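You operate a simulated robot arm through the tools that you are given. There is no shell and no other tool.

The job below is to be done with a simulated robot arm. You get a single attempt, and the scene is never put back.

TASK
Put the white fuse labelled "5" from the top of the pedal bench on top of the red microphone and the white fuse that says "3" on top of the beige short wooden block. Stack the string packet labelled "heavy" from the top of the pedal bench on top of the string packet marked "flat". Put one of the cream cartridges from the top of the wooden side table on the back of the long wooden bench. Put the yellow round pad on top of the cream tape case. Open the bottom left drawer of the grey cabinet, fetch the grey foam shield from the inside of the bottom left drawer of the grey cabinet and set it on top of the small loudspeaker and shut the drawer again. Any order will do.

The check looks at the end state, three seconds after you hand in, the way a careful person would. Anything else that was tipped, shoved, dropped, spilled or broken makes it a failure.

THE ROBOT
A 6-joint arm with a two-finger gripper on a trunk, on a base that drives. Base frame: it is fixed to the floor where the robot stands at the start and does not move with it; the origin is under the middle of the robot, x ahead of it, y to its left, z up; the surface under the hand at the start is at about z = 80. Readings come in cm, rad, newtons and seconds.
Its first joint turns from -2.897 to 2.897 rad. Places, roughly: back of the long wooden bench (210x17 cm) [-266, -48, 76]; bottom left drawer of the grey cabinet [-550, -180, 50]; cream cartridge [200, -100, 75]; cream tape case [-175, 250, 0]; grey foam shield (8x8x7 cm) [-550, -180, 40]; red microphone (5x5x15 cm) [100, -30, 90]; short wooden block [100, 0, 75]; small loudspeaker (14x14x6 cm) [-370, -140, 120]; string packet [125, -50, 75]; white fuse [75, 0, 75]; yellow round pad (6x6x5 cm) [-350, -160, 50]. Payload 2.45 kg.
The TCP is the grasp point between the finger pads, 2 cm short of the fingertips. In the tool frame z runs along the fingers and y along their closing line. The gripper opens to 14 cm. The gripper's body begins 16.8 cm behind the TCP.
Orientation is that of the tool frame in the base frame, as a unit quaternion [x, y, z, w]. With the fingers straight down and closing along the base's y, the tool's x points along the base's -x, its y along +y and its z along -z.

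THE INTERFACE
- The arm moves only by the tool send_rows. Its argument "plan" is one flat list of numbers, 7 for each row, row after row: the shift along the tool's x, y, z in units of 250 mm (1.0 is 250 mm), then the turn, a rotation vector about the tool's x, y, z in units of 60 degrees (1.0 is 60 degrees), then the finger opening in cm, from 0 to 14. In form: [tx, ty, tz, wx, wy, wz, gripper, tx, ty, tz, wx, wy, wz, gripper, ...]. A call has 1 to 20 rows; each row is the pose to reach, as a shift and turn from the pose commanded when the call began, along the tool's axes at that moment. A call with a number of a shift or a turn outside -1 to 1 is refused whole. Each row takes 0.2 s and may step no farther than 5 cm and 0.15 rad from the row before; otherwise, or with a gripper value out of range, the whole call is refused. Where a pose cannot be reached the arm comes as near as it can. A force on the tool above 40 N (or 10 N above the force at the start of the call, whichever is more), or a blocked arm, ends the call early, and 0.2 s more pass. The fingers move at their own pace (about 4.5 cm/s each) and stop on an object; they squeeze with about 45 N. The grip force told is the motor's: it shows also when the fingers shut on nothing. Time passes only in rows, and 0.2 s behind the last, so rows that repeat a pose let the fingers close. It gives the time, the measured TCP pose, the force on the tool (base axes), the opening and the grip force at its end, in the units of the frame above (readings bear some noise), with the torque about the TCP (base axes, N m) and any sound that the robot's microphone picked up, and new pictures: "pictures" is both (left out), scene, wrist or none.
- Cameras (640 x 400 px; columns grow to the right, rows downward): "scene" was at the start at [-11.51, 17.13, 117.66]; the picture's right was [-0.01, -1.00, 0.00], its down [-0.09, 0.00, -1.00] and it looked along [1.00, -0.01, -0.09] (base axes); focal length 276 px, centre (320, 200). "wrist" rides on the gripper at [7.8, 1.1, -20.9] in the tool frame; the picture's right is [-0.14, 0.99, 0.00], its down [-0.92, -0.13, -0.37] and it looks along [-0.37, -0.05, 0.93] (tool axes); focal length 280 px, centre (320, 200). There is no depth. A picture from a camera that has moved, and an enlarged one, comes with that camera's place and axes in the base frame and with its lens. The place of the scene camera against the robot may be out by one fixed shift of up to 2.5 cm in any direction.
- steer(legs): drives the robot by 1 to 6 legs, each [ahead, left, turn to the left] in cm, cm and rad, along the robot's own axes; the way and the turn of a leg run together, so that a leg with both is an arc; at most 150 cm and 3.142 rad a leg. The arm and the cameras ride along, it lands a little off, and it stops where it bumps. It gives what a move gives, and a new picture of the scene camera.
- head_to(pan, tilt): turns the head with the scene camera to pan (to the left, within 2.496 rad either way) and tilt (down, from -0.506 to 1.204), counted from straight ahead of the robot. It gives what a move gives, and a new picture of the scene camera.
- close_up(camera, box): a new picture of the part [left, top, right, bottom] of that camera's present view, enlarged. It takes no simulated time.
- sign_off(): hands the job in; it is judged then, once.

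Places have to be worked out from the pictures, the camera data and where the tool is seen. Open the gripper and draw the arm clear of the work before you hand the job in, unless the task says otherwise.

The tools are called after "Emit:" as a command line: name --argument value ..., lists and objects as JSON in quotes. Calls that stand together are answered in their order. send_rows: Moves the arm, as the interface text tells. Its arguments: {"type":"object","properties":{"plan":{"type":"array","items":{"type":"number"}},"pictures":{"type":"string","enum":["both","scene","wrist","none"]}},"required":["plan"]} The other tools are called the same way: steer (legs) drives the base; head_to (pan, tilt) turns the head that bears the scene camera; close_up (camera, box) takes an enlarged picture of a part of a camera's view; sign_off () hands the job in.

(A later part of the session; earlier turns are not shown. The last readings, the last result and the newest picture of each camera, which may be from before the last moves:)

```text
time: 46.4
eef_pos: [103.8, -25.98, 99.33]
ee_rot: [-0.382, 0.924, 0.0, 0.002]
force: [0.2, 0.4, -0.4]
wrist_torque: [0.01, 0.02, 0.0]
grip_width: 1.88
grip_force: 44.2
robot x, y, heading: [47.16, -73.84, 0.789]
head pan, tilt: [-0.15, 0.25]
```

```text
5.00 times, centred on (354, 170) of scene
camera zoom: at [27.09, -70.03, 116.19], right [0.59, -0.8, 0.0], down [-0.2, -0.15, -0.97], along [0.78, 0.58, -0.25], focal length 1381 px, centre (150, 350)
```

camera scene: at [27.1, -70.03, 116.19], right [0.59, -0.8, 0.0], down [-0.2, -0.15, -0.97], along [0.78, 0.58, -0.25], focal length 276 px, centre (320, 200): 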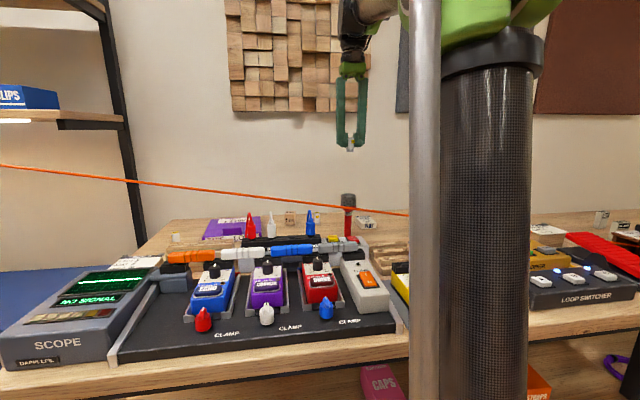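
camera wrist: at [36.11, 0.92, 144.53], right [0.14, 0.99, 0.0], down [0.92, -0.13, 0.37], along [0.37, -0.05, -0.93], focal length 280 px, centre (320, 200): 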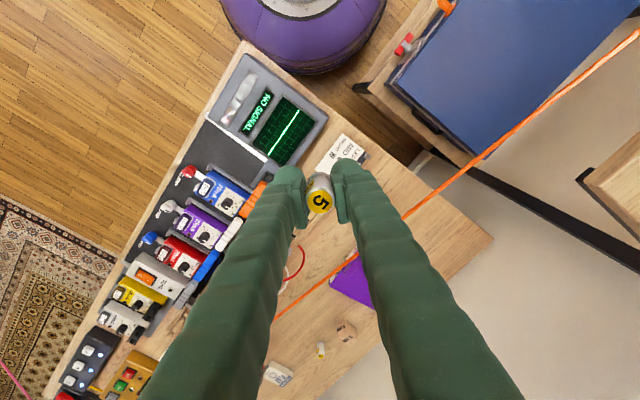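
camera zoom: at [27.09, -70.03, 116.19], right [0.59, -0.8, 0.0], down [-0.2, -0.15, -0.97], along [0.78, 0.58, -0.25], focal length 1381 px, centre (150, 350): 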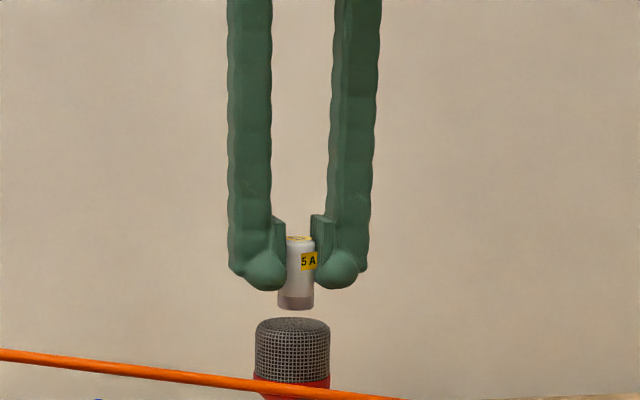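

Gap is about 1 cm and alignment is good. I creep down in small steps watching force.

Emit:
send_rows --plan '[0, 0.005, 0.012, 0, 0, 0, 1, 0, 0.005, 0.024, 0, 0, 0, 1, 0, 0.005, 0.03, 0, 0, 0, 1]' --pictures "none"

Emit:
close_up --camera "scene" --box '[310, 160, 390, 210]'

```text
time: 47.2
eef_pos: [103.71, -25.81, 98.51]
ee_rot: [-0.382, 0.924, -0.001, 0.0]
force: [0.6, 1.0, -0.2]
wrist_torque: [0.0, 0.0, 0.02]
grip_width: 1.92
grip_force: 43.7
robot x, y, heading: [47.25, -74.11, 0.785]
head pan, tilt: [-0.15, 0.25]
```

```text
8.00 times, centred on (350, 185) of scene
camera zoom: at [27.09, -70.03, 116.19], right [0.59, -0.8, 0.0], down [-0.2, -0.15, -0.97], along [0.78, 0.58, -0.25], focal length 2210 px, centre (80, 320)
```

zoom: 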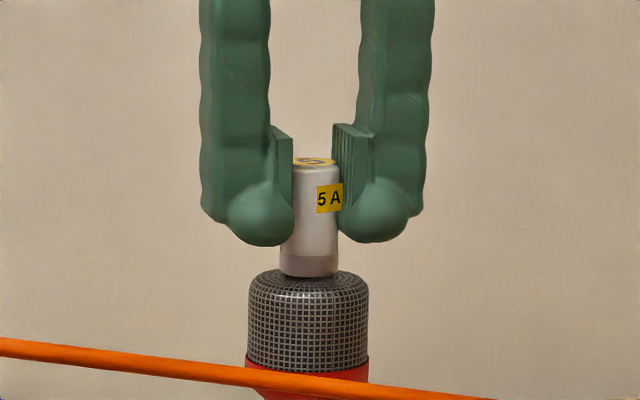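

About 0.4 cm of gap is left. I go on in millimetre steps.

Emit:
send_rows --plan '[0, 0, 0.006, 0, 0, 0, 1, 0, 0, 0.012, 0, 0, 0, 1]' --pictures "none"

Emit:
close_up --camera "scene" --box '[310, 160, 390, 210]'

Emit:
send_rows --plan '[0, 0, 0.004, 0, 0, 0, 1]' --pictures "none"

```text
time: 47.8
eef_pos: [103.57, -25.99, 98.32]
ee_rot: [-0.382, 0.924, 0.0, 0.002]
force: [2.9, 2.1, 38.5]
wrist_torque: [0.11, -0.1, 0.01]
grip_width: 1.94
grip_force: 44.7
robot x, y, heading: [47.13, -73.85, 0.783]
head pan, tilt: [-0.15, 0.25]
```

```text
8.00 times, centred on (350, 185) of scene
camera zoom: at [27.02, -70.1, 116.18], right [0.59, -0.8, 0.0], down [-0.2, -0.15, -0.97], along [0.78, 0.58, -0.25], focal length 2210 px, centre (80, 320)
```

zoom: 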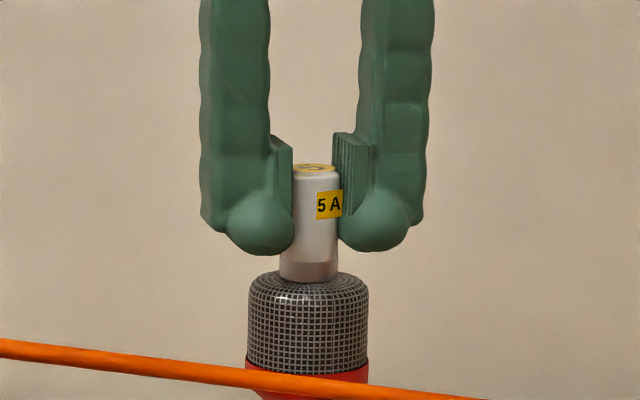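

```text
time: 48.2
eef_pos: [103.57, -25.95, 98.14]
ee_rot: [-0.383, 0.924, 0.0, 0.001]
force: [2.1, 1.2, 38.0]
wrist_torque: [0.06, -0.12, 0.02]
grip_width: 1.9
grip_force: 44.2
robot x, y, heading: [47.55, -74.17, 0.785]
head pan, tilt: [-0.15, 0.25]
```

Contact: 38 N upward. I ease off 2 mm, then open the fingers and rise.

Emit:
send_rows --plan '[0, 0, -0.008, 0, 0, 0, 1, 0, 0, -0.008, 0, 0, 0, 1]' --pictures "none"

Emit:
close_up --camera "scene" --box '[310, 160, 390, 210]'

```text
time: 48.8
eef_pos: [103.6, -25.9, 98.31]
ee_rot: [-0.383, 0.924, -0.001, 0.001]
force: [-0.9, 0.9, 0.2]
wrist_torque: [0.0, 0.0, 0.01]
grip_width: 1.93
grip_force: 44.5
robot x, y, heading: [47.21, -74.29, 0.785]
head pan, tilt: [-0.15, 0.25]
```

```text
8.00 times, centred on (350, 185) of scene
camera zoom: at [27.1, -70.03, 116.19], right [0.59, -0.8, 0.0], down [-0.2, -0.15, -0.97], along [0.78, 0.58, -0.25], focal length 2210 px, centre (80, 320)
```

zoom: 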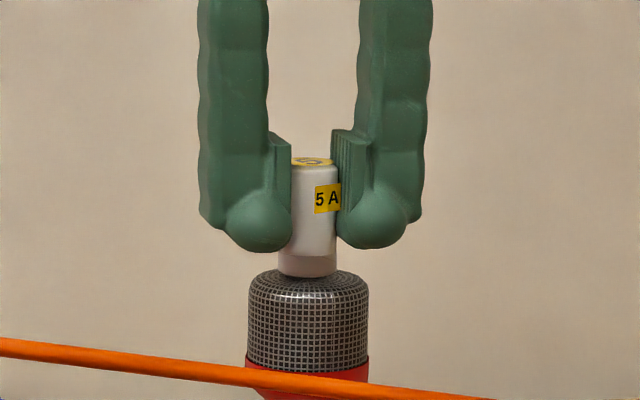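

Force is zero with the fuse within a millimetre of the head. I open.

Emit:
send_rows --plan '[0, 0, 0.002, 0, 0, 0, 1, 0, 0, 0.002, 0, 0, 0, 2.6, 0, 0, 0.002, 0, 0, 0, 3.4, 0, 0, 0.002, 0, 0, 0, 4.4, 0, 0, 0.002, 0, 0, 0, 5]' --pictures "none"

Emit:
close_up --camera "scene" --box '[310, 160, 390, 210]'

Emit:
close_up --camera "wrist" --box '[220, 100, 420, 225]'

```text
time: 50.0
eef_pos: [103.54, -25.87, 98.18]
ee_rot: [-0.383, 0.924, -0.001, 0.001]
force: [0.4, 0.0, -0.4]
wrist_torque: [0.01, -0.02, 0.0]
grip_width: 5.02
grip_force: 0.1
robot x, y, heading: [46.91, -74.39, 0.783]
head pan, tilt: [-0.15, 0.25]
```

```text
8.00 times, centred on (350, 185) of scene
camera zoom: at [27.1, -70.03, 116.19], right [0.59, -0.8, 0.0], down [-0.2, -0.15, -0.97], along [0.78, 0.58, -0.25], focal length 2210 px, centre (80, 320)
```

zoom: 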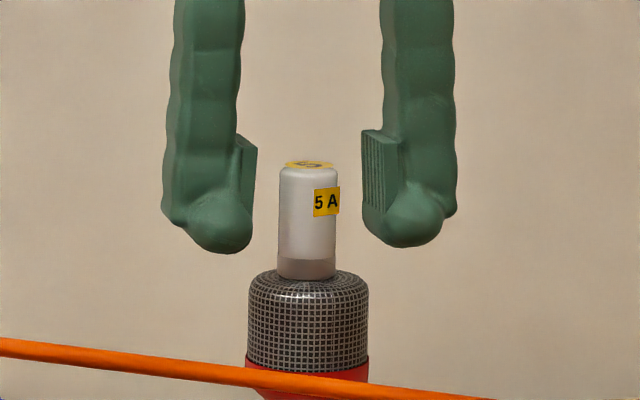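

```text
3.20 times, centred on (320, 162) of wrist
camera zoom: at [97.15, -30.65, 119.11], right [-0.6, 0.8, 0.0], down [0.74, 0.56, 0.37], along [0.3, 0.22, -0.93], focal length 897 px, centre (320, 320)
```

zoom: 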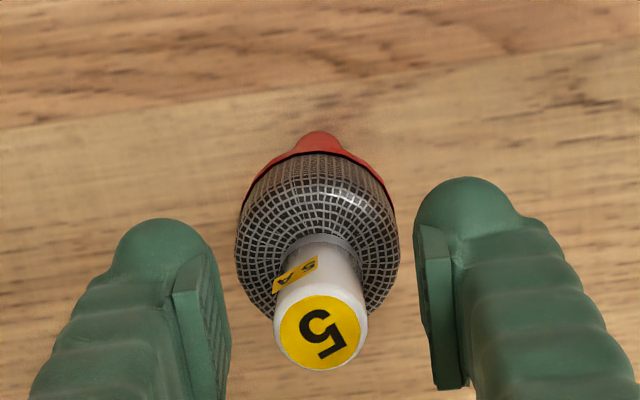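

Fuse 5 stands on the microphone. I rise straight up and look for fuse 3 and the block.

Emit:
send_rows --plan '[0, 0, -0.1, 0, 0, 0, 5, 0, 0, -0.25, 0, 0, 0, 5, 0, 0, -0.42, 0, 0, 0, 5, 0, 0, -0.6, 0, 0, 0, 5, 0, 0, -0.78, 0, 0, 0, 5, 0, 0, -0.9, 0, 0, 0, 5]' --pictures "wrist"

```text
time: 51.4
eef_pos: [103.44, -25.97, 120.81]
ee_rot: [-0.383, 0.924, 0.0, 0.001]
force: [0.6, 0.7, 0.0]
wrist_torque: [0.01, 0.04, -0.01]
grip_width: 4.98
grip_force: 0.0
robot x, y, heading: [46.9, -74.22, 0.785]
head pan, tilt: [-0.15, 0.25]
camera wrist: at [97.07, -30.72, 141.82], right [-0.6, 0.8, 0.0], down [0.74, 0.56, 0.37], along [0.3, 0.22, -0.93], focal length 280 px, centre (320, 200)
```

wrist: 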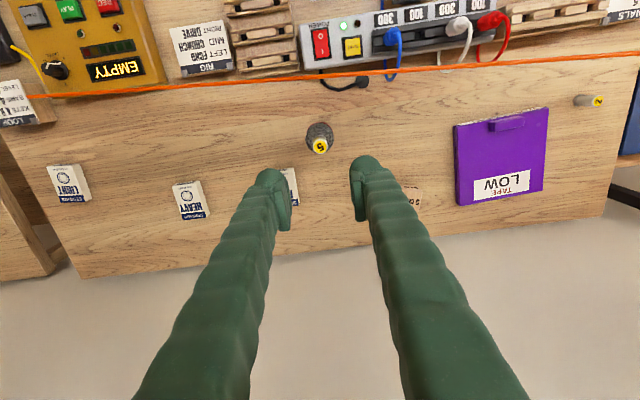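

Fuse 3 is hidden behind the right finger. I shift the hand left to see it and the block between the fingers.

Emit:
send_rows --plan '[0, 0.15, 0, 0, 0, 0, 6, 0, 0.3, 0, 0, 0, 0, 6, 0, 0.45, 0, 0, 0, 0, 6, 0, 0.5, 0, 0, 0, 0, 6]' --pictures "wrist"

Emit:
close_up --camera "wrist" --box '[240, 140, 400, 240]'

```text
time: 52.4
eef_pos: [94.68, -16.97, 120.65]
ee_rot: [-0.383, 0.924, 0.001, 0.002]
force: [0.8, 0.2, 0.1]
wrist_torque: [-0.01, 0.02, 0.0]
grip_width: 6.0
grip_force: 0.1
robot x, y, heading: [47.3, -73.98, 0.781]
head pan, tilt: [-0.15, 0.25]
camera wrist: at [88.22, -21.82, 141.61], right [-0.6, 0.8, 0.0], down [0.74, 0.56, 0.37], along [0.3, 0.22, -0.93], focal length 280 px, centre (320, 200)
```

wrist: 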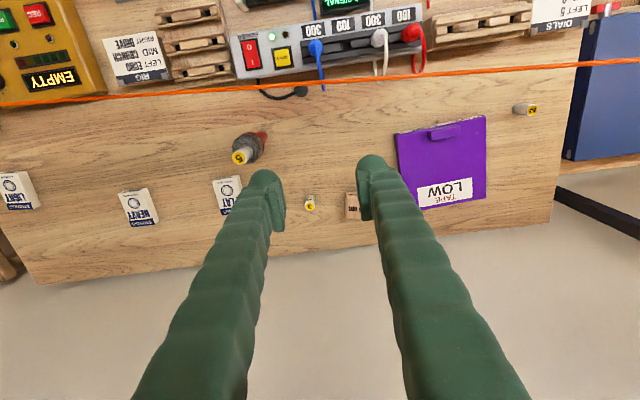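

```text
4.00 times, centred on (320, 190) of wrist
camera zoom: at [88.22, -21.82, 141.61], right [-0.6, 0.8, 0.0], down [0.74, 0.56, 0.37], along [0.3, 0.22, -0.93], focal length 1122 px, centre (320, 240)
```

zoom: 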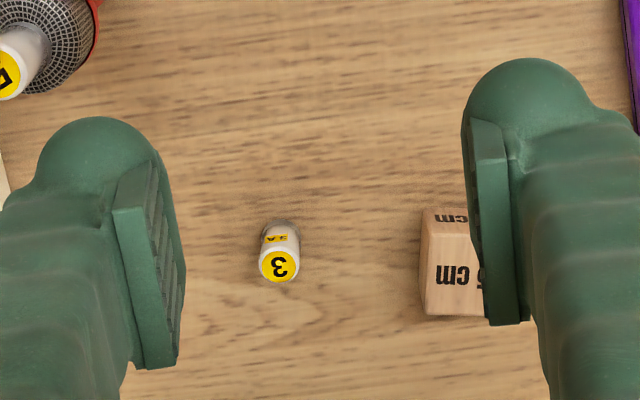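

Fuse 3 is at about (109.2, -9) and the 5 cm block's centre about (103, -0.5). I move over fuse 3 and come down to check alignment.

Emit:
send_rows --plan '[-0.16, -0.05, 0, 0, 0, 0, 5, -0.32, -0.1, 0, 0, 0, 0, 5, -0.48, -0.14, 0, 0, 0, 0, 5, -0.644, -0.176, 0, 0, 0, 0, 5, -0.644, -0.176, 0.18, 0, 0, 0, 5, -0.644, -0.176, 0.36, 0, 0, 0, 5, -0.644, -0.176, 0.54, 0, 0, 0, 5, -0.644, -0.176, 0.72, 0, 0, 0, 5, -0.644, -0.176, 0.88, 0, 0, 0, 5]' --pictures "wrist"

Emit:
close_up --camera "wrist" --box '[220, 100, 420, 225]'

```text
time: 53.7
eef_pos: [106.27, -11.94, 120.94]
ee_rot: [-0.382, 0.924, 0.001, 0.004]
force: [5.8, 13.6, -27.4]
wrist_torque: [-1.23, -0.5, -0.56]
grip_width: 5.0
grip_force: 0.1
out of reach, approached as far as the arm can: row 4
robot x, y, heading: [47.1, -74.34, 0.782]
head pan, tilt: [-0.15, 0.25]
stopped in row 6: the force on the tool passed its limit at 149 N (the readings are from after the stop); the commanded pose is now the measured one
camera wrist: at [99.73, -16.94, 141.76], right [-0.6, 0.8, 0.0], down [0.74, 0.56, 0.38], along [0.3, 0.23, -0.93], focal length 280 px, centre (320, 200)
```

wrist: 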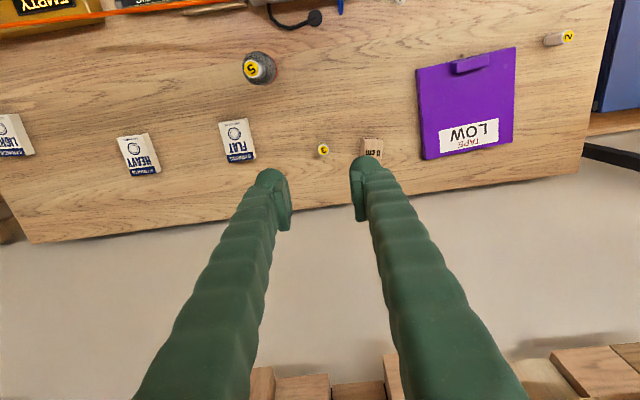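

```text
3.20 times, centred on (320, 162) of wrist
camera zoom: at [99.73, -16.94, 141.76], right [-0.6, 0.8, 0.0], down [0.74, 0.56, 0.38], along [0.3, 0.23, -0.93], focal length 897 px, centre (320, 320)
```

zoom: 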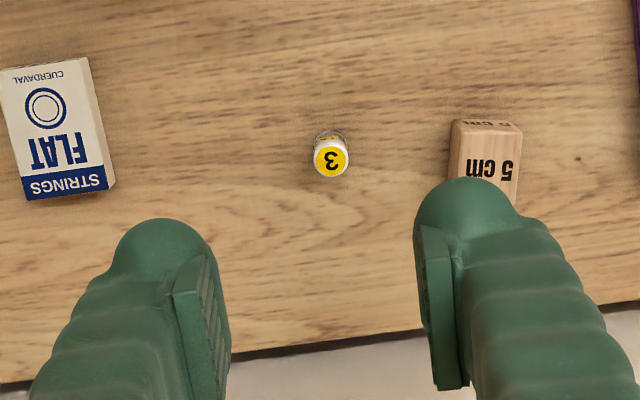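

The arm hit something at this height, likely the wooden wall panel behind (or it hit its reach limit). I look at the scene before doing anything.

Emit:
head_to --pan -0.15 --tilt 0.0

Emit:
close_up --camera "scene" --box '[220, 20, 460, 170]'

```text
time: 54.5
eef_pos: [106.3, -11.98, 120.91]
ee_rot: [-0.382, 0.924, 0.0, 0.004]
force: [20.2, 29.4, -21.8]
wrist_torque: [-5.09, 3.07, -0.73]
grip_width: 4.96
grip_force: 0.1
robot x, y, heading: [47.33, -74.54, 0.788]
head pan, tilt: [-0.15, 0.0]
camera scene: at [26.83, -70.22, 118.48], right [0.59, -0.8, 0.0], down [0.0, 0.0, -1.0], along [0.8, 0.59, 0.0], focal length 276 px, centre (320, 200)
```

scene: 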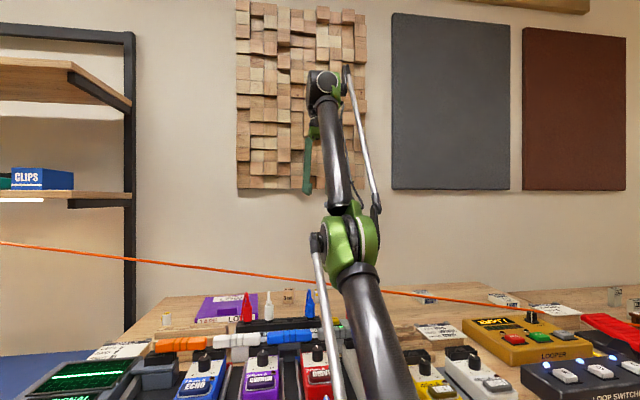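

```text
2.67 times, centred on (340, 95) of scene
camera zoom: at [26.83, -70.22, 118.48], right [0.59, -0.8, 0.0], down [0.0, 0.0, -1.0], along [0.8, 0.59, 0.0], focal length 737 px, centre (267, 480)
```

zoom: 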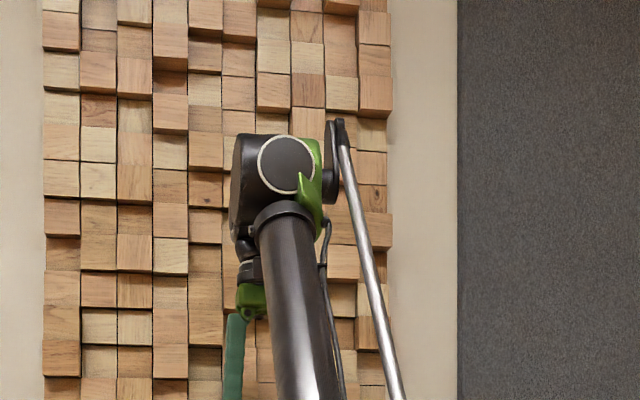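

The long carbon column is actually the upper arm: stretched high and far it leans forward and pressed onto the bench edge or a pedal. I back the hand off toward the robot so the column rises again.

Emit:
send_rows --plan '[0.08, 0.0, 0, 0, 0, 0, 5, 0.2, 0.0, 0, 0, 0, 0, 5, 0.36, 0, 0, 0, 0, 0, 5, 0.5, 0, 0, 0, 0, 0, 5]' --pictures "both"

Emit:
head_to --pan -0.15 --tilt 0.45

```text
time: 54.8
eef_pos: [106.4, -11.89, 120.91]
ee_rot: [-0.381, 0.924, 0.0, 0.005]
force: [11.3, 22.3, -16.9]
wrist_torque: [-3.91, 1.57, -0.82]
grip_width: 5.0
grip_force: 0.1
out of reach, approached as far as the arm can: row 1
robot x, y, heading: [47.75, -74.33, 0.783]
head pan, tilt: [-0.15, 0.0]
stopped in row 1: the force on the tool passed its limit at 115 N (the readings are from after the stop); the commanded pose is now the measured one
camera scene: at [26.83, -70.22, 118.49], right [0.59, -0.8, 0.0], down [0.0, 0.0, -1.0], along [0.8, 0.59, 0.0], focal length 276 px, centre (320, 200)
camera wrist: at [99.74, -16.92, 141.69], right [-0.6, 0.8, 0.0], down [0.74, 0.56, 0.38], along [0.3, 0.23, -0.93], focal length 280 px, centre (320, 200)
```

scene: 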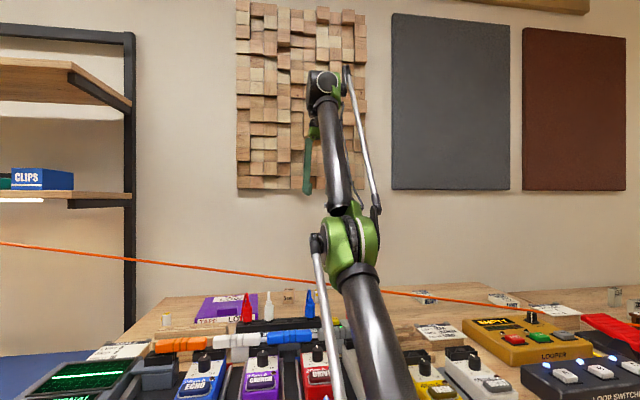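
wrist: 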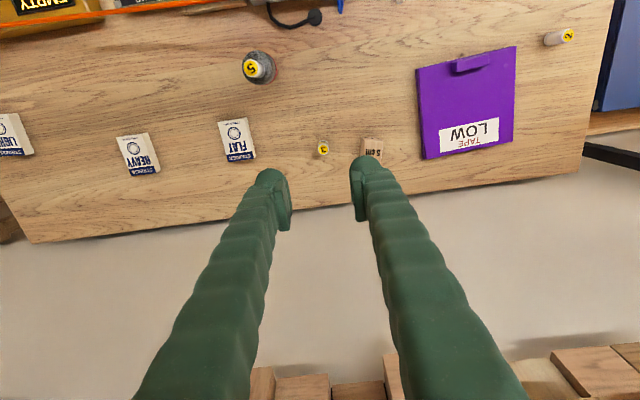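

```text
time: 55.7
eef_pos: [106.28, -12.1, 120.93]
ee_rot: [-0.382, 0.924, 0.0, 0.005]
force: [23.0, 33.7, -24.1]
wrist_torque: [-6.01, 3.53, -0.91]
grip_width: 4.97
grip_force: 0.1
robot x, y, heading: [46.72, -74.32, 0.788]
head pan, tilt: [-0.15, 0.45]
camera scene: at [26.98, -70.11, 114.33], right [0.59, -0.8, 0.0], down [-0.35, -0.26, -0.9], along [0.72, 0.53, -0.43], focal length 276 px, centre (320, 200)
```

scene: 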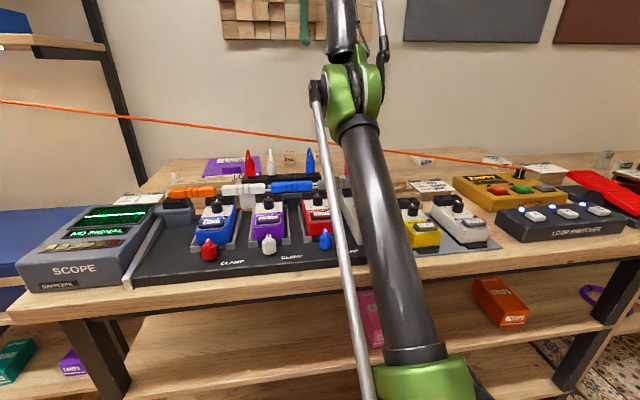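

Working through the geometry, the arm flipped through straight into an elbow-low pose, so the forearm presses on the wrist camera (self contact); nothing on the bench shows disturbed. I back the base away 25 cm from the wall to sort the arm out in free space.

Emit:
steer --legs '[[-25, 0, 0]]'

Emit:
head_to --pan -0.25 --tilt 0.1

```text
time: 57.5
eef_pos: [89.0, -29.14, 120.89]
ee_rot: [-0.383, 0.924, 0.002, 0.004]
force: [25.8, 39.0, -27.3]
wrist_torque: [-6.93, 3.89, -1.11]
grip_width: 5.01
grip_force: 0.2
robot x, y, heading: [29.8, -91.83, 0.784]
head pan, tilt: [-0.15, 0.45]
camera scene: at [9.75, -87.39, 114.32], right [0.59, -0.8, 0.0], down [-0.35, -0.26, -0.9], along [0.72, 0.54, -0.44], focal length 276 px, centre (320, 200)
```

scene: 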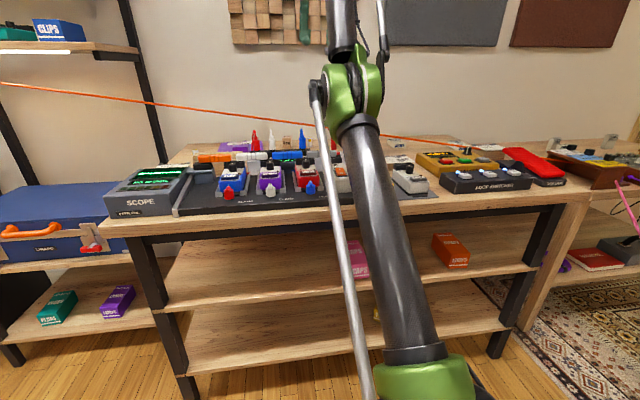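

```text
time: 58.3
eef_pos: [89.03, -29.26, 120.8]
ee_rot: [-0.383, 0.924, 0.001, 0.005]
force: [20.5, 29.2, -20.1]
wrist_torque: [-4.95, 3.11, -0.73]
grip_width: 5.0
grip_force: 0.0
robot x, y, heading: [30.09, -91.62, 0.787]
head pan, tilt: [-0.25, 0.099]
camera scene: at [10.27, -88.14, 117.58], right [0.51, -0.86, 0.0], down [-0.09, -0.05, -0.99], along [0.85, 0.51, -0.1], focal length 276 px, centre (320, 200)
```

scene: 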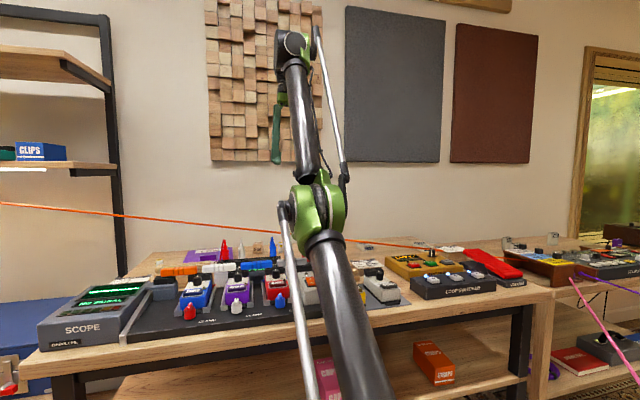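

The force rode along with the arm, confirming self-contact. I stretch the arm outward and up toward straight.

Emit:
send_rows --plan '[-0.06, 0, -0.06, 0, 0, 0, 5, -0.12, 0, -0.12, 0, 0, 0, 5]' --pictures "scene"

```text
time: 58.9
eef_pos: [89.97, -28.12, 122.35]
ee_rot: [-0.383, 0.924, 0.001, 0.004]
force: [0.0, -0.7, 0.0]
wrist_torque: [0.02, 0.0, 0.03]
grip_width: 4.99
grip_force: 0.0
out of reach, approached as far as the arm can: row 2
robot x, y, heading: [29.78, -91.59, 0.787]
head pan, tilt: [-0.25, 0.099]
camera scene: at [10.27, -88.15, 117.58], right [0.51, -0.86, 0.0], down [-0.09, -0.05, -0.99], along [0.85, 0.51, -0.1], focal length 276 px, centre (320, 200)
```

scene: 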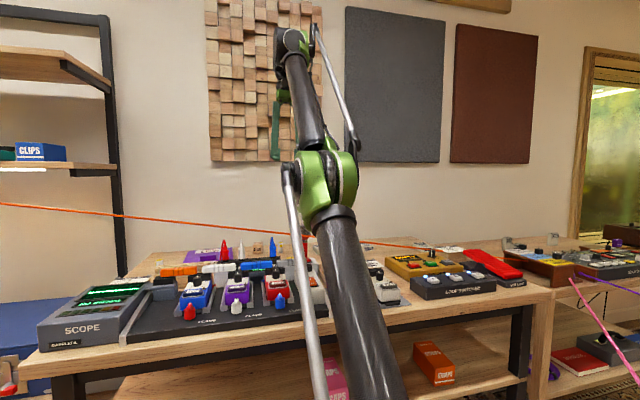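

Force is gone and the elbow has risen, near straight now. I swing the hand down and outward so the forearm folds down relative to the upper arm (elbow up).

Emit:
send_rows --plan '[-0.06, 0, 0.08, 0, 0, 0, 5, -0.1, 0, 0.18, 0, 0, 0, 5]' --pictures "scene"

```text
time: 59.5
eef_pos: [91.61, -26.37, 117.86]
ee_rot: [-0.383, 0.924, 0.001, 0.004]
force: [-0.2, -0.9, 0.1]
wrist_torque: [0.05, -0.03, 0.02]
grip_width: 4.98
grip_force: 0.1
robot x, y, heading: [29.53, -91.65, 0.785]
head pan, tilt: [-0.25, 0.099]
camera scene: at [10.24, -88.18, 117.58], right [0.51, -0.86, 0.0], down [-0.09, -0.05, -0.99], along [0.85, 0.51, -0.1], focal length 276 px, centre (320, 200)
```

scene: 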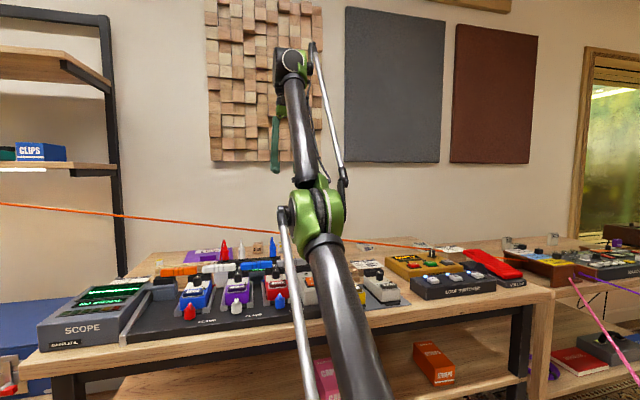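

It folded back elbow-low. I try the opposite: stretch just to straight, swing up and inward, then draw in.

Emit:
send_rows --plan '[-0.056, 0, -0.056, 0, 0, 0, 5, 0.044, 0, -0.156, 0, 0, 0, 5, 0.144, 0, -0.256, 0, 0, 0, 5, 0.2, 0, -0.28, 0, 0, 0, 5]' --pictures "scene"

```text
time: 60.5
eef_pos: [87.97, -30.3, 124.81]
ee_rot: [-0.383, 0.924, 0.001, 0.004]
force: [-0.2, -0.2, -0.6]
wrist_torque: [-0.04, 0.07, 0.03]
grip_width: 5.03
grip_force: 0.1
out of reach, approached as far as the arm can: row 1, 2, 3
robot x, y, heading: [29.65, -91.61, 0.786]
head pan, tilt: [-0.25, 0.099]
camera scene: at [10.28, -88.13, 117.59], right [0.51, -0.86, 0.0], down [-0.09, -0.05, -0.99], along [0.85, 0.51, -0.1], focal length 276 px, centre (320, 200)
```

scene: 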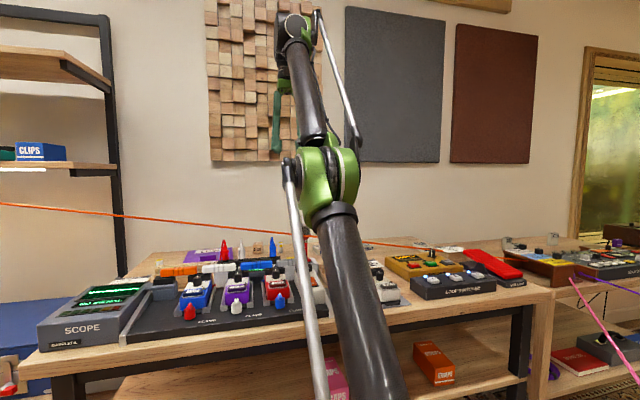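

Elbow stands at its highest so far. I draw the hand in 6 cm and see which way the elbow goes.

Emit:
send_rows --plan '[0.08, 0, -0.02, 0, 0, 0, 5, 0.16, 0, -0.02, 0, 0, 0, 5]' --pictures "scene"

```text
time: 61.0
eef_pos: [86.42, -31.91, 125.3]
ee_rot: [-0.382, 0.924, 0.002, 0.007]
force: [12.9, 21.3, -13.6]
wrist_torque: [-3.8, 1.71, -0.75]
grip_width: 4.99
grip_force: 0.2
out of reach, approached as far as the arm can: row 2
robot x, y, heading: [29.89, -91.55, 0.789]
head pan, tilt: [-0.25, 0.099]
stopped in row 2: the force on the tool passed its limit at 138 N (the readings are from after the stop); the commanded pose is now the measured one
camera scene: at [10.26, -88.15, 117.58], right [0.51, -0.86, 0.0], down [-0.09, -0.05, -0.99], along [0.85, 0.51, -0.1], focal length 276 px, centre (320, 200)
```

scene: 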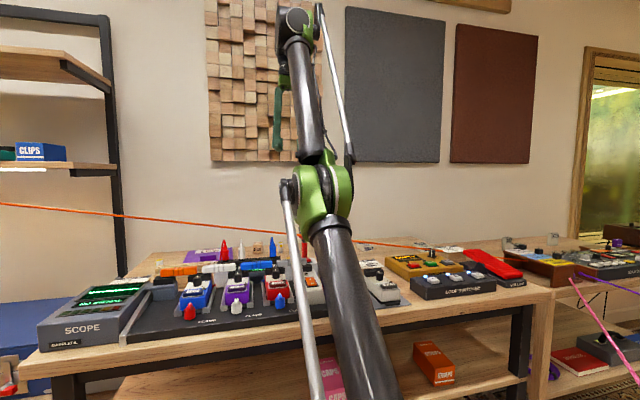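

Still elbow-low. I mirror the motion that flipped it: straight up beyond reach, then straight in with big steps.

Emit:
send_rows --plan '[0, 0, -0.16, 0, 0, 0, 5, 0.18, 0, -0.16, 0, 0, 0, 5, 0.36, 0, -0.16, 0, 0, 0, 5]' --pictures "scene"

```text
time: 61.6
eef_pos: [83.86, -34.66, 128.92]
ee_rot: [-0.381, 0.924, 0.003, 0.008]
force: [18.5, 28.8, -14.9]
wrist_torque: [-5.41, 3.0, -0.89]
grip_width: 5.01
grip_force: 0.1
out of reach, approached as far as the arm can: row 1, 3
robot x, y, heading: [30.03, -91.38, 0.786]
head pan, tilt: [-0.25, 0.099]
stopped in row 3: the force on the tool passed its limit at 173 N (the readings are from after the stop); the commanded pose is now the measured one
camera scene: at [10.3, -88.12, 117.58], right [0.51, -0.86, 0.0], down [-0.09, -0.05, -0.99], along [0.85, 0.51, -0.1], focal length 276 px, centre (320, 200)
```

scene: 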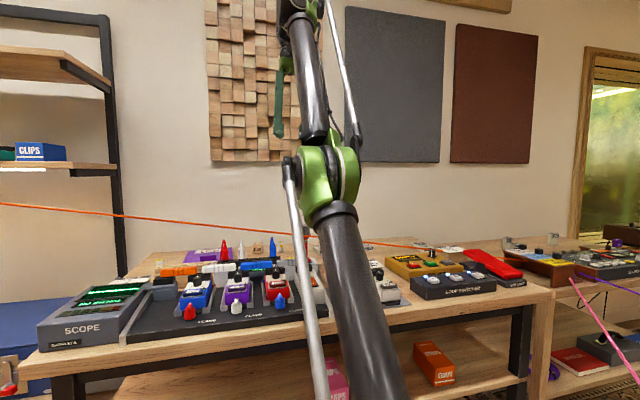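

Elbow-low persists. I try overshooting well beyond reach, then return to just inside the limit, and look at the elbow.

Emit:
send_rows --plan '[-0.14, 0, -0.14, 0, 0, 0, 5, -0.28, 0, -0.28, 0, 0, 0, 5, -0.41, 0, -0.41, 0, 0, 0, 5, -0.28, 0, -0.28, 0, 0, 0, 5, -0.15, 0, -0.15, 0, 0, 0, 5, -0.04, 0, -0.04, 0, 0, 0, 5, -0.02, 0, -0.02, 0, 0, 0, 5]' --pictures "scene"

```text
time: 63.2
eef_pos: [83.94, -34.31, 129.68]
ee_rot: [-0.382, 0.924, 0.004, 0.008]
force: [0.7, -0.4, 1.0]
wrist_torque: [-0.01, -0.03, 0.01]
grip_width: 5.0
grip_force: 0.1
out of reach, approached as far as the arm can: row 1, 2, 3, 4, 5, 6
robot x, y, heading: [29.56, -91.34, 0.789]
head pan, tilt: [-0.25, 0.099]
camera scene: at [10.29, -88.13, 117.58], right [0.51, -0.86, 0.0], down [-0.09, -0.05, -0.99], along [0.85, 0.51, -0.1], focal length 276 px, centre (320, 200)
```

scene: 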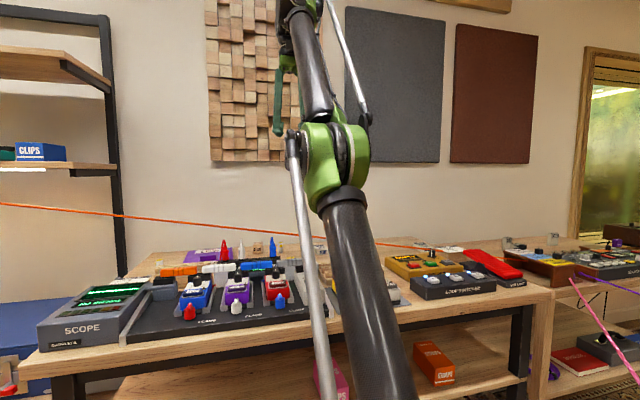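

The elbow now appears slightly above the straight line (about +3 cm). I draw in a few cm and check.

Emit:
send_rows --plan '[0.06, 0, 0, 0, 0, 0, 5, 0.12, 0, 0, 0, 0, 0, 5]' --pictures "scene"

```text
time: 63.6
eef_pos: [83.26, -34.87, 129.69]
ee_rot: [-0.38, 0.925, 0.004, 0.011]
force: [12.6, 22.4, -18.3]
wrist_torque: [-3.74, 1.45, -0.83]
grip_width: 5.02
grip_force: 0.0
out of reach, approached as far as the arm can: row 2
robot x, y, heading: [30.17, -91.39, 0.784]
head pan, tilt: [-0.25, 0.099]
stopped in row 2: the force on the tool passed its limit at 145 N (the readings are from after the stop); the commanded pose is now the measured one
camera scene: at [10.3, -88.11, 117.58], right [0.51, -0.86, 0.0], down [-0.09, -0.05, -0.99], along [0.85, 0.51, -0.1], focal length 276 px, centre (320, 200)
```

scene: 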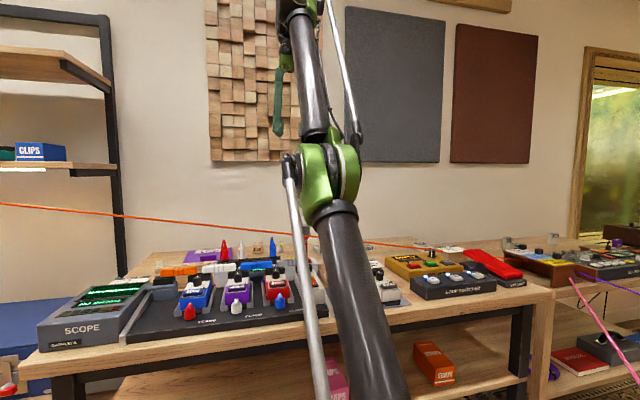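

It's still elbow-low; the wrist camera touches the forearm before the joint can pass over. I stretch slightly to free it and turn the hand about its vertical axis so the camera faces away from the forearm.

Emit:
send_rows --plan '[-0.05, 0, -0.03, 0, 0, 0, 5, -0.05, 0, -0.03, 0, 0, 0.14, 5, -0.05, 0, -0.03, 0, 0, 0.28, 5, -0.05, 0, -0.03, 0, 0, 0.42, 5, -0.05, 0, -0.03, 0, 0, 0.56, 5, -0.05, 0, -0.03, 0, 0, 0.7, 5, -0.05, 0, -0.03, 0, 0, 0.84, 5, -0.05, 0, -0.03, 0, 0, 0.98, 5]' --pictures "scene"

```text
time: 65.5
eef_pos: [83.72, -34.4, 129.73]
ee_rot: [0.123, 0.992, 0.009, 0.008]
force: [1.3, -0.5, -0.3]
wrist_torque: [-0.03, 0.0, 0.02]
grip_width: 4.98
grip_force: 0.1
out of reach, approached as far as the arm can: row 1, 2, 3, 4, 5, 6, 7, 8
robot x, y, heading: [29.68, -91.5, 0.788]
head pan, tilt: [-0.25, 0.099]
camera scene: at [10.29, -88.12, 117.58], right [0.51, -0.86, 0.0], down [-0.09, -0.05, -0.99], along [0.85, 0.51, -0.1], focal length 276 px, centre (320, 200)
```

scene: 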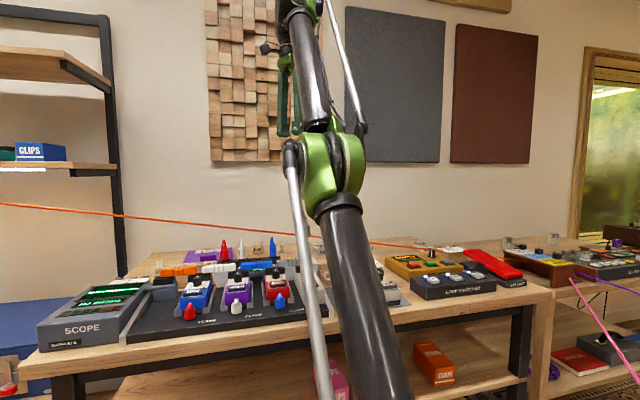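

The hand turned 59° and the camera moved aside. I turn another 59°.

Emit:
send_rows --plan '[0, 0, 0, 0, 0, 0.14, 5, 0, 0, 0, 0, 0, 0.28, 5, 0, 0, 0, 0, 0, 0.42, 5, 0, 0, 0, 0, 0, 0.56, 5, 0, 0, 0, 0, 0, 0.7, 5, 0, 0, 0, 0, 0, 0.84, 5, 0, 0, 0, 0, 0, 0.98, 5]' --pictures "scene"

```text
time: 67.0
eef_pos: [83.66, -34.42, 129.85]
ee_rot: [0.594, 0.804, 0.012, 0.002]
force: [-1.3, -0.5, -0.3]
wrist_torque: [0.01, 0.03, -0.01]
grip_width: 5.01
grip_force: 0.1
robot x, y, heading: [30.32, -91.82, 0.788]
head pan, tilt: [-0.25, 0.099]
camera scene: at [10.3, -88.11, 117.58], right [0.51, -0.86, 0.0], down [-0.09, -0.05, -0.99], along [0.85, 0.51, -0.1], focal length 276 px, centre (320, 200)
```

scene: 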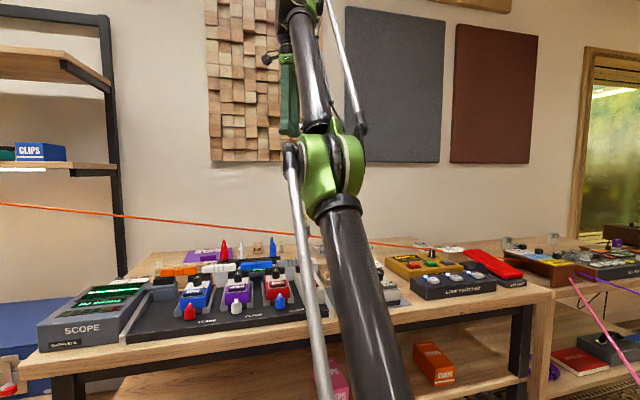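

Camera is now clear of the forearm. I tilt the fingers toward the robot about the wrist, so the only way to follow is to flatten the forearm (elbow up).

Emit:
send_rows --plan '[-0.0895, -0.1585, -0.011, 0.0998, -0.0564, 0, 5, -0.1776, -0.3144, -0.044, 0.1996, -0.1128, 0, 5]' --pictures "scene"

```text
time: 67.7
eef_pos: [77.28, -40.97, 131.08]
ee_rot: [0.59, 0.8, -0.109, -0.012]
force: [0.7, -1.5, 0.5]
wrist_torque: [0.0, -0.03, -0.03]
grip_width: 4.98
grip_force: 0.1
robot x, y, heading: [30.13, -91.32, 0.786]
head pan, tilt: [-0.25, 0.099]
camera scene: at [10.3, -88.11, 117.58], right [0.51, -0.86, 0.0], down [-0.09, -0.05, -0.99], along [0.85, 0.51, -0.1], focal length 276 px, centre (320, 200)
```

scene: 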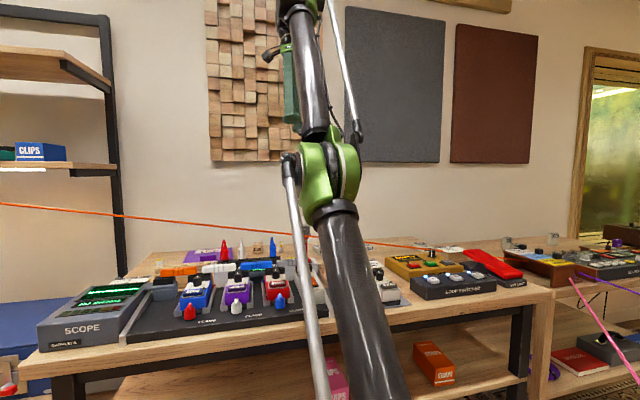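

With the camera out of the way it could simply fold further. I undo the tilt, then try small in–out jumps across the straight point, which is how it flipped before.

Emit:
send_rows --plan '[0.0893, 0.1582, -0.0105, -0.0998, 0.0564, 0, 5, 0.1776, 0.3144, -0.0431, -0.1996, 0.1128, 0, 5]' --pictures "none"

Emit:
send_rows --plan '[-0.024, -0.0425, 0.063, 0, 0, 0, 5, 0.012, 0.02125, -0.0316, 0, 0, 0, 5, -0.024, -0.0425, 0.063, 0, 0, 0, 5, -0.024, -0.0425, 0.063, 0, 0, 0, 5]' --pictures "scene"

```text
time: 68.2
eef_pos: [83.73, -34.44, 129.86]
ee_rot: [0.593, 0.805, 0.011, 0.001]
force: [0.2, 0.9, -0.9]
wrist_torque: [-0.04, 0.02, -0.02]
grip_width: 5.03
grip_force: 0.1
robot x, y, heading: [30.12, -91.21, 0.79]
head pan, tilt: [-0.25, 0.099]
```

```text
time: 69.2
eef_pos: [83.22, -34.75, 129.14]
ee_rot: [0.594, 0.804, 0.01, 0.001]
force: [-0.6, 0.5, 0.2]
wrist_torque: [-0.03, -0.01, 0.01]
grip_width: 5.02
grip_force: 0.2
out of reach, approached as far as the arm can: row 1, 2, 3, 4
robot x, y, heading: [29.73, -91.27, 0.787]
head pan, tilt: [-0.25, 0.099]
camera scene: at [10.29, -88.12, 117.58], right [0.51, -0.86, 0.0], down [-0.09, -0.05, -0.99], along [0.85, 0.51, -0.1], focal length 276 px, centre (320, 200)
```

scene: 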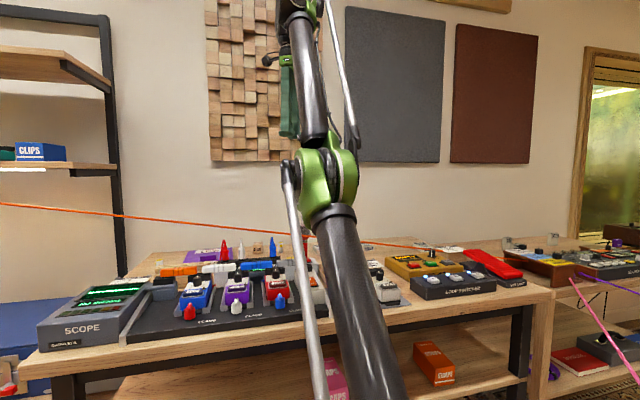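

The elbow joint's lower limit stops it just past straight. I run several small out/in jumps; the test rows inside reach will tell which way the elbow folded.

Emit:
send_rows --plan '[0.0156, 0.0276, -0.041, 0, 0, 0, 5, -0.0193, -0.0342, 0.0506, 0, 0, 0, 5, 0.0216, 0.0382, -0.0569, 0, 0, 0, 5, -0.0193, -0.0342, 0.0506, 0, 0, 0, 5, 0.0276, 0.0489, -0.0727, 0, 0, 0, 5, -0.0193, -0.0342, 0.0506, 0, 0, 0, 5, 0.0336, 0.0595, -0.0885, 0, 0, 0, 5, -0.0193, -0.0342, 0.0506, 0, 0, 0, 5, 0.0396, 0.0702, -0.104, 0, 0, 0, 5, -0.0193, -0.0342, 0.0506, 0, 0, 0, 5]' --pictures "scene"

```text
time: 71.5
eef_pos: [83.38, -34.72, 129.16]
ee_rot: [0.593, 0.805, 0.009, 0.002]
force: [-0.1, 0.5, 0.4]
wrist_torque: [-0.01, 0.04, 0.01]
grip_width: 5.0
grip_force: 0.2
out of reach, approached as far as the arm can: row 1, 2, 3, 4, 5, 6, 7, 8, 9, 10
robot x, y, heading: [29.76, -91.73, 0.786]
head pan, tilt: [-0.25, 0.099]
camera scene: at [10.3, -88.11, 117.58], right [0.51, -0.86, 0.0], down [-0.09, -0.05, -0.99], along [0.85, 0.51, -0.1], focal length 276 px, centre (320, 200)
```

scene: 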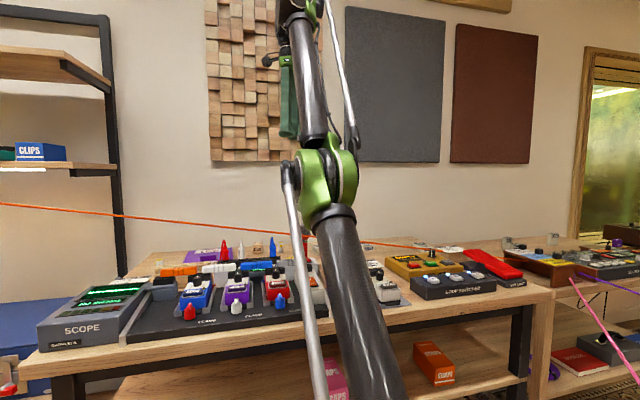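

No flip yet. Reasoning on the joint solution: tilting the fingers inward while the arm is held just beyond full stretch should kick the elbow upward, so I do that sequence.

Emit:
send_rows --plan '[0.0864, 0.153, -0.0328, -0.0832, 0.047, 0, 5, 0.1717, 0.3039, -0.0817, -0.1664, 0.094, 0, 5, 0.1717, 0.3039, -0.0817, -0.1664, 0.094, 0, 5, 0.0805, 0.1426, -0.0556, -0.0665, 0.0376, 0, 5, -0.0115, -0.0204, -0.0518, 0.0333, -0.0188, 0, 5, -0.1031, -0.1825, -0.0705, 0.1331, -0.0752, 0, 5, -0.1929, -0.3415, -0.1114, 0.2329, -0.1316, 0, 5, -0.2253, -0.3988, -0.026, 0.2329, -0.1316, 0, 5, -0.2253, -0.3988, -0.026, 0.2329, -0.1316, 0, 5]' --pictures "scene"

```text
time: 73.5
eef_pos: [75.64, -43.06, 129.31]
ee_rot: [0.589, 0.798, -0.129, -0.015]
force: [1.0, 0.1, 0.4]
wrist_torque: [0.0, 0.01, -0.02]
grip_width: 5.02
grip_force: 0.1
out of reach, approached as far as the arm can: row 1, 2, 3, 4
robot x, y, heading: [29.73, -91.51, 0.788]
head pan, tilt: [-0.25, 0.099]
camera scene: at [10.3, -88.11, 117.58], right [0.51, -0.86, 0.0], down [-0.09, -0.05, -0.99], along [0.85, 0.51, -0.1], focal length 276 px, centre (320, 200)
```

scene: 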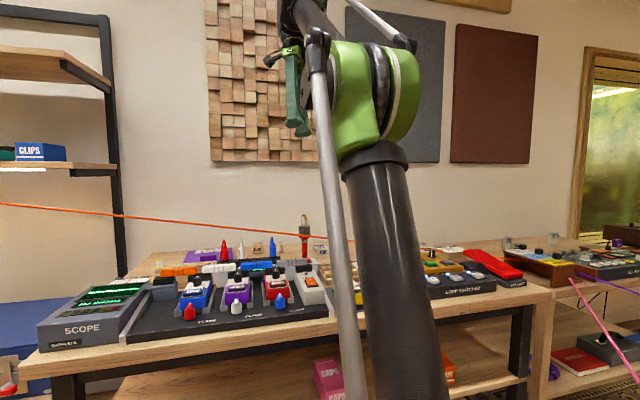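

The elbow is up again and everything on the bench still stands. I straighten the hand to vertical and turn it back.

Emit:
send_rows --plan '[0, 0, 0, -0.1164, 0.0658, 0, 5, 0, 0, 0, -0.2329, 0.1316, 0, 5]' --pictures "none"

Emit:
send_rows --plan '[0, 0, 0, 0, 0, -0.14, 5, 0, 0, 0, 0, 0, -0.28, 5, 0, 0, 0, 0, 0, -0.42, 5, 0, 0, 0, 0, 0, -0.56, 5, 0, 0, 0, 0, 0, -0.7, 5, 0, 0, 0, 0, 0, -0.84, 5, 0, 0, 0, 0, 0, -0.98, 5]' --pictures "none"

Emit:
send_rows --plan '[0, 0, 0, 0, 0, -0.14, 5, 0, 0, 0, 0, 0, -0.28, 5, 0, 0, 0, 0, 0, -0.42, 5, 0, 0, 0, 0, 0, -0.56, 5, 0, 0, 0, 0, 0, -0.7, 5, 0, 0, 0, 0, 0, -0.84, 5, 0, 0, 0, 0, 0, -0.98, 5]' --pictures "both"

```text
time: 74.0
eef_pos: [75.69, -42.93, 129.37]
ee_rot: [0.593, 0.805, 0.011, 0.001]
force: [1.0, 0.6, -0.9]
wrist_torque: [-0.12, 0.09, -0.01]
grip_width: 4.99
grip_force: 0.0
robot x, y, heading: [30.01, -91.4, 0.789]
head pan, tilt: [-0.25, 0.099]
```

```text
time: 75.7
eef_pos: [75.58, -43.08, 129.32]
ee_rot: [0.121, 0.993, 0.009, 0.007]
force: [-0.5, -0.4, -0.9]
wrist_torque: [0.0, -0.03, 0.02]
grip_width: 4.98
grip_force: 0.0
robot x, y, heading: [29.94, -91.26, 0.787]
head pan, tilt: [-0.25, 0.099]
```

```text
time: 77.2
eef_pos: [75.41, -43.27, 129.42]
ee_rot: [-0.382, 0.924, 0.005, 0.01]
force: [0.4, -0.2, -0.4]
wrist_torque: [-0.01, 0.0, -0.01]
grip_width: 5.0
grip_force: 0.1
robot x, y, heading: [29.97, -91.76, 0.785]
head pan, tilt: [-0.25, 0.099]
camera scene: at [10.29, -88.12, 117.58], right [0.51, -0.86, 0.0], down [-0.09, -0.05, -0.99], along [0.85, 0.51, -0.1], focal length 276 px, centre (320, 200)
camera wrist: at [68.7, -48.41, 150.06], right [-0.6, 0.8, 0.0], down [0.74, 0.55, 0.39], along [0.31, 0.24, -0.92], focal length 280 px, centre (320, 200)
```

scene: 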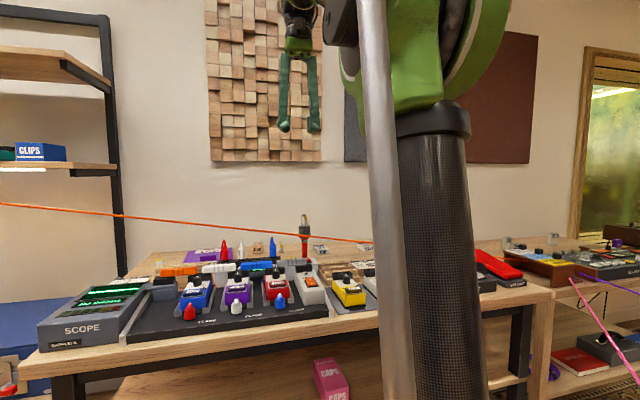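
wrist: 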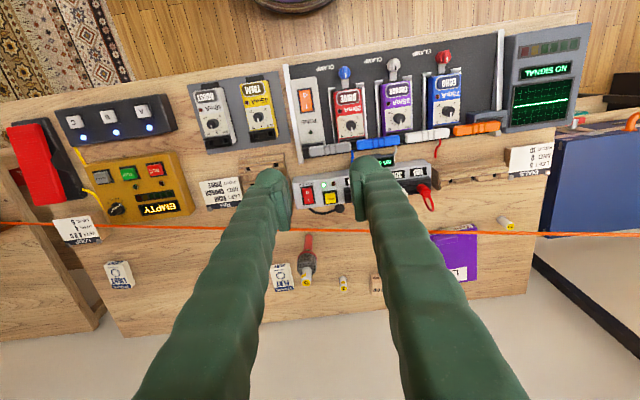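

All pedals are still in place. I drive ahead again to just short of the shelf and level the tool's slight tilt.

Emit:
steer --legs '[[23, 0, 0]]'

Emit:
send_rows --plan '[0.1, 0.0, 0.06, 0, 0.0214, 0, 6, 0.1, 0.08, 0.24, 0, 0.0214, 0, 6, 0.1, 0.16, 0.42, 0, 0.0214, 0, 6, 0.1, 0.24, 0.56, 0, 0.0214, 0, 6]' --pictures "both"

```text
time: 79.0
eef_pos: [92.04, -26.62, 129.3]
ee_rot: [-0.38, 0.925, 0.004, 0.01]
force: [0.8, 0.4, 0.8]
wrist_torque: [0.02, 0.02, 0.01]
grip_width: 5.02
grip_force: 0.0
robot x, y, heading: [46.85, -74.79, 0.785]
head pan, tilt: [-0.25, 0.099]
camera scene: at [26.88, -71.48, 117.58], right [0.51, -0.86, 0.0], down [-0.09, -0.05, -0.99], along [0.86, 0.51, -0.1], focal length 276 px, centre (320, 200)
```

scene: 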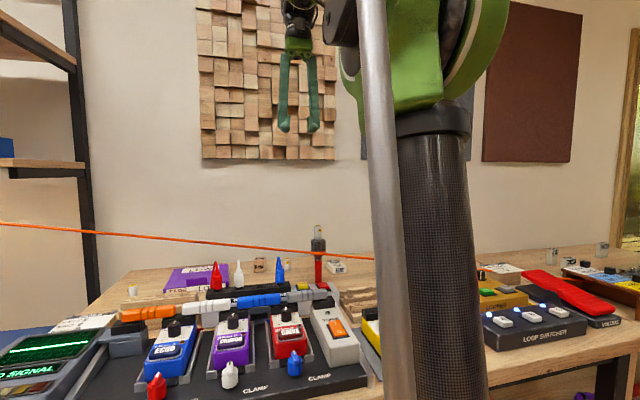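

```text
time: 80.0
eef_pos: [86.28, -24.26, 114.98]
ee_rot: [-0.38, 0.925, 0.0, 0.0]
force: [-0.1, 0.2, 0.4]
wrist_torque: [0.03, 0.01, -0.01]
grip_width: 6.03
grip_force: 0.1
robot x, y, heading: [46.27, -75.15, 0.789]
head pan, tilt: [-0.25, 0.099]
camera scene: at [26.89, -71.49, 117.58], right [0.51, -0.86, 0.0], down [-0.09, -0.05, -0.99], along [0.86, 0.51, -0.1], focal length 276 px, centre (320, 200)
camera wrist: at [79.88, -29.01, 135.87], right [-0.6, 0.8, 0.0], down [0.74, 0.56, 0.37], along [0.3, 0.22, -0.93], focal length 280 px, centre (320, 200)
```

scene: 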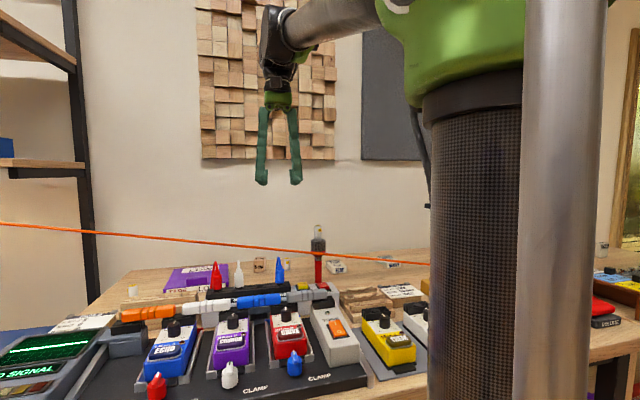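
wrist: 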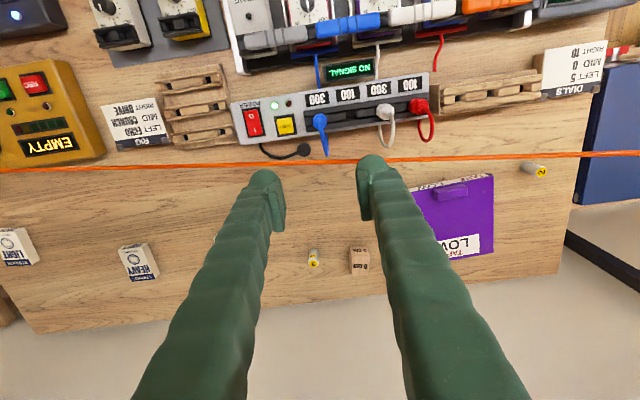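

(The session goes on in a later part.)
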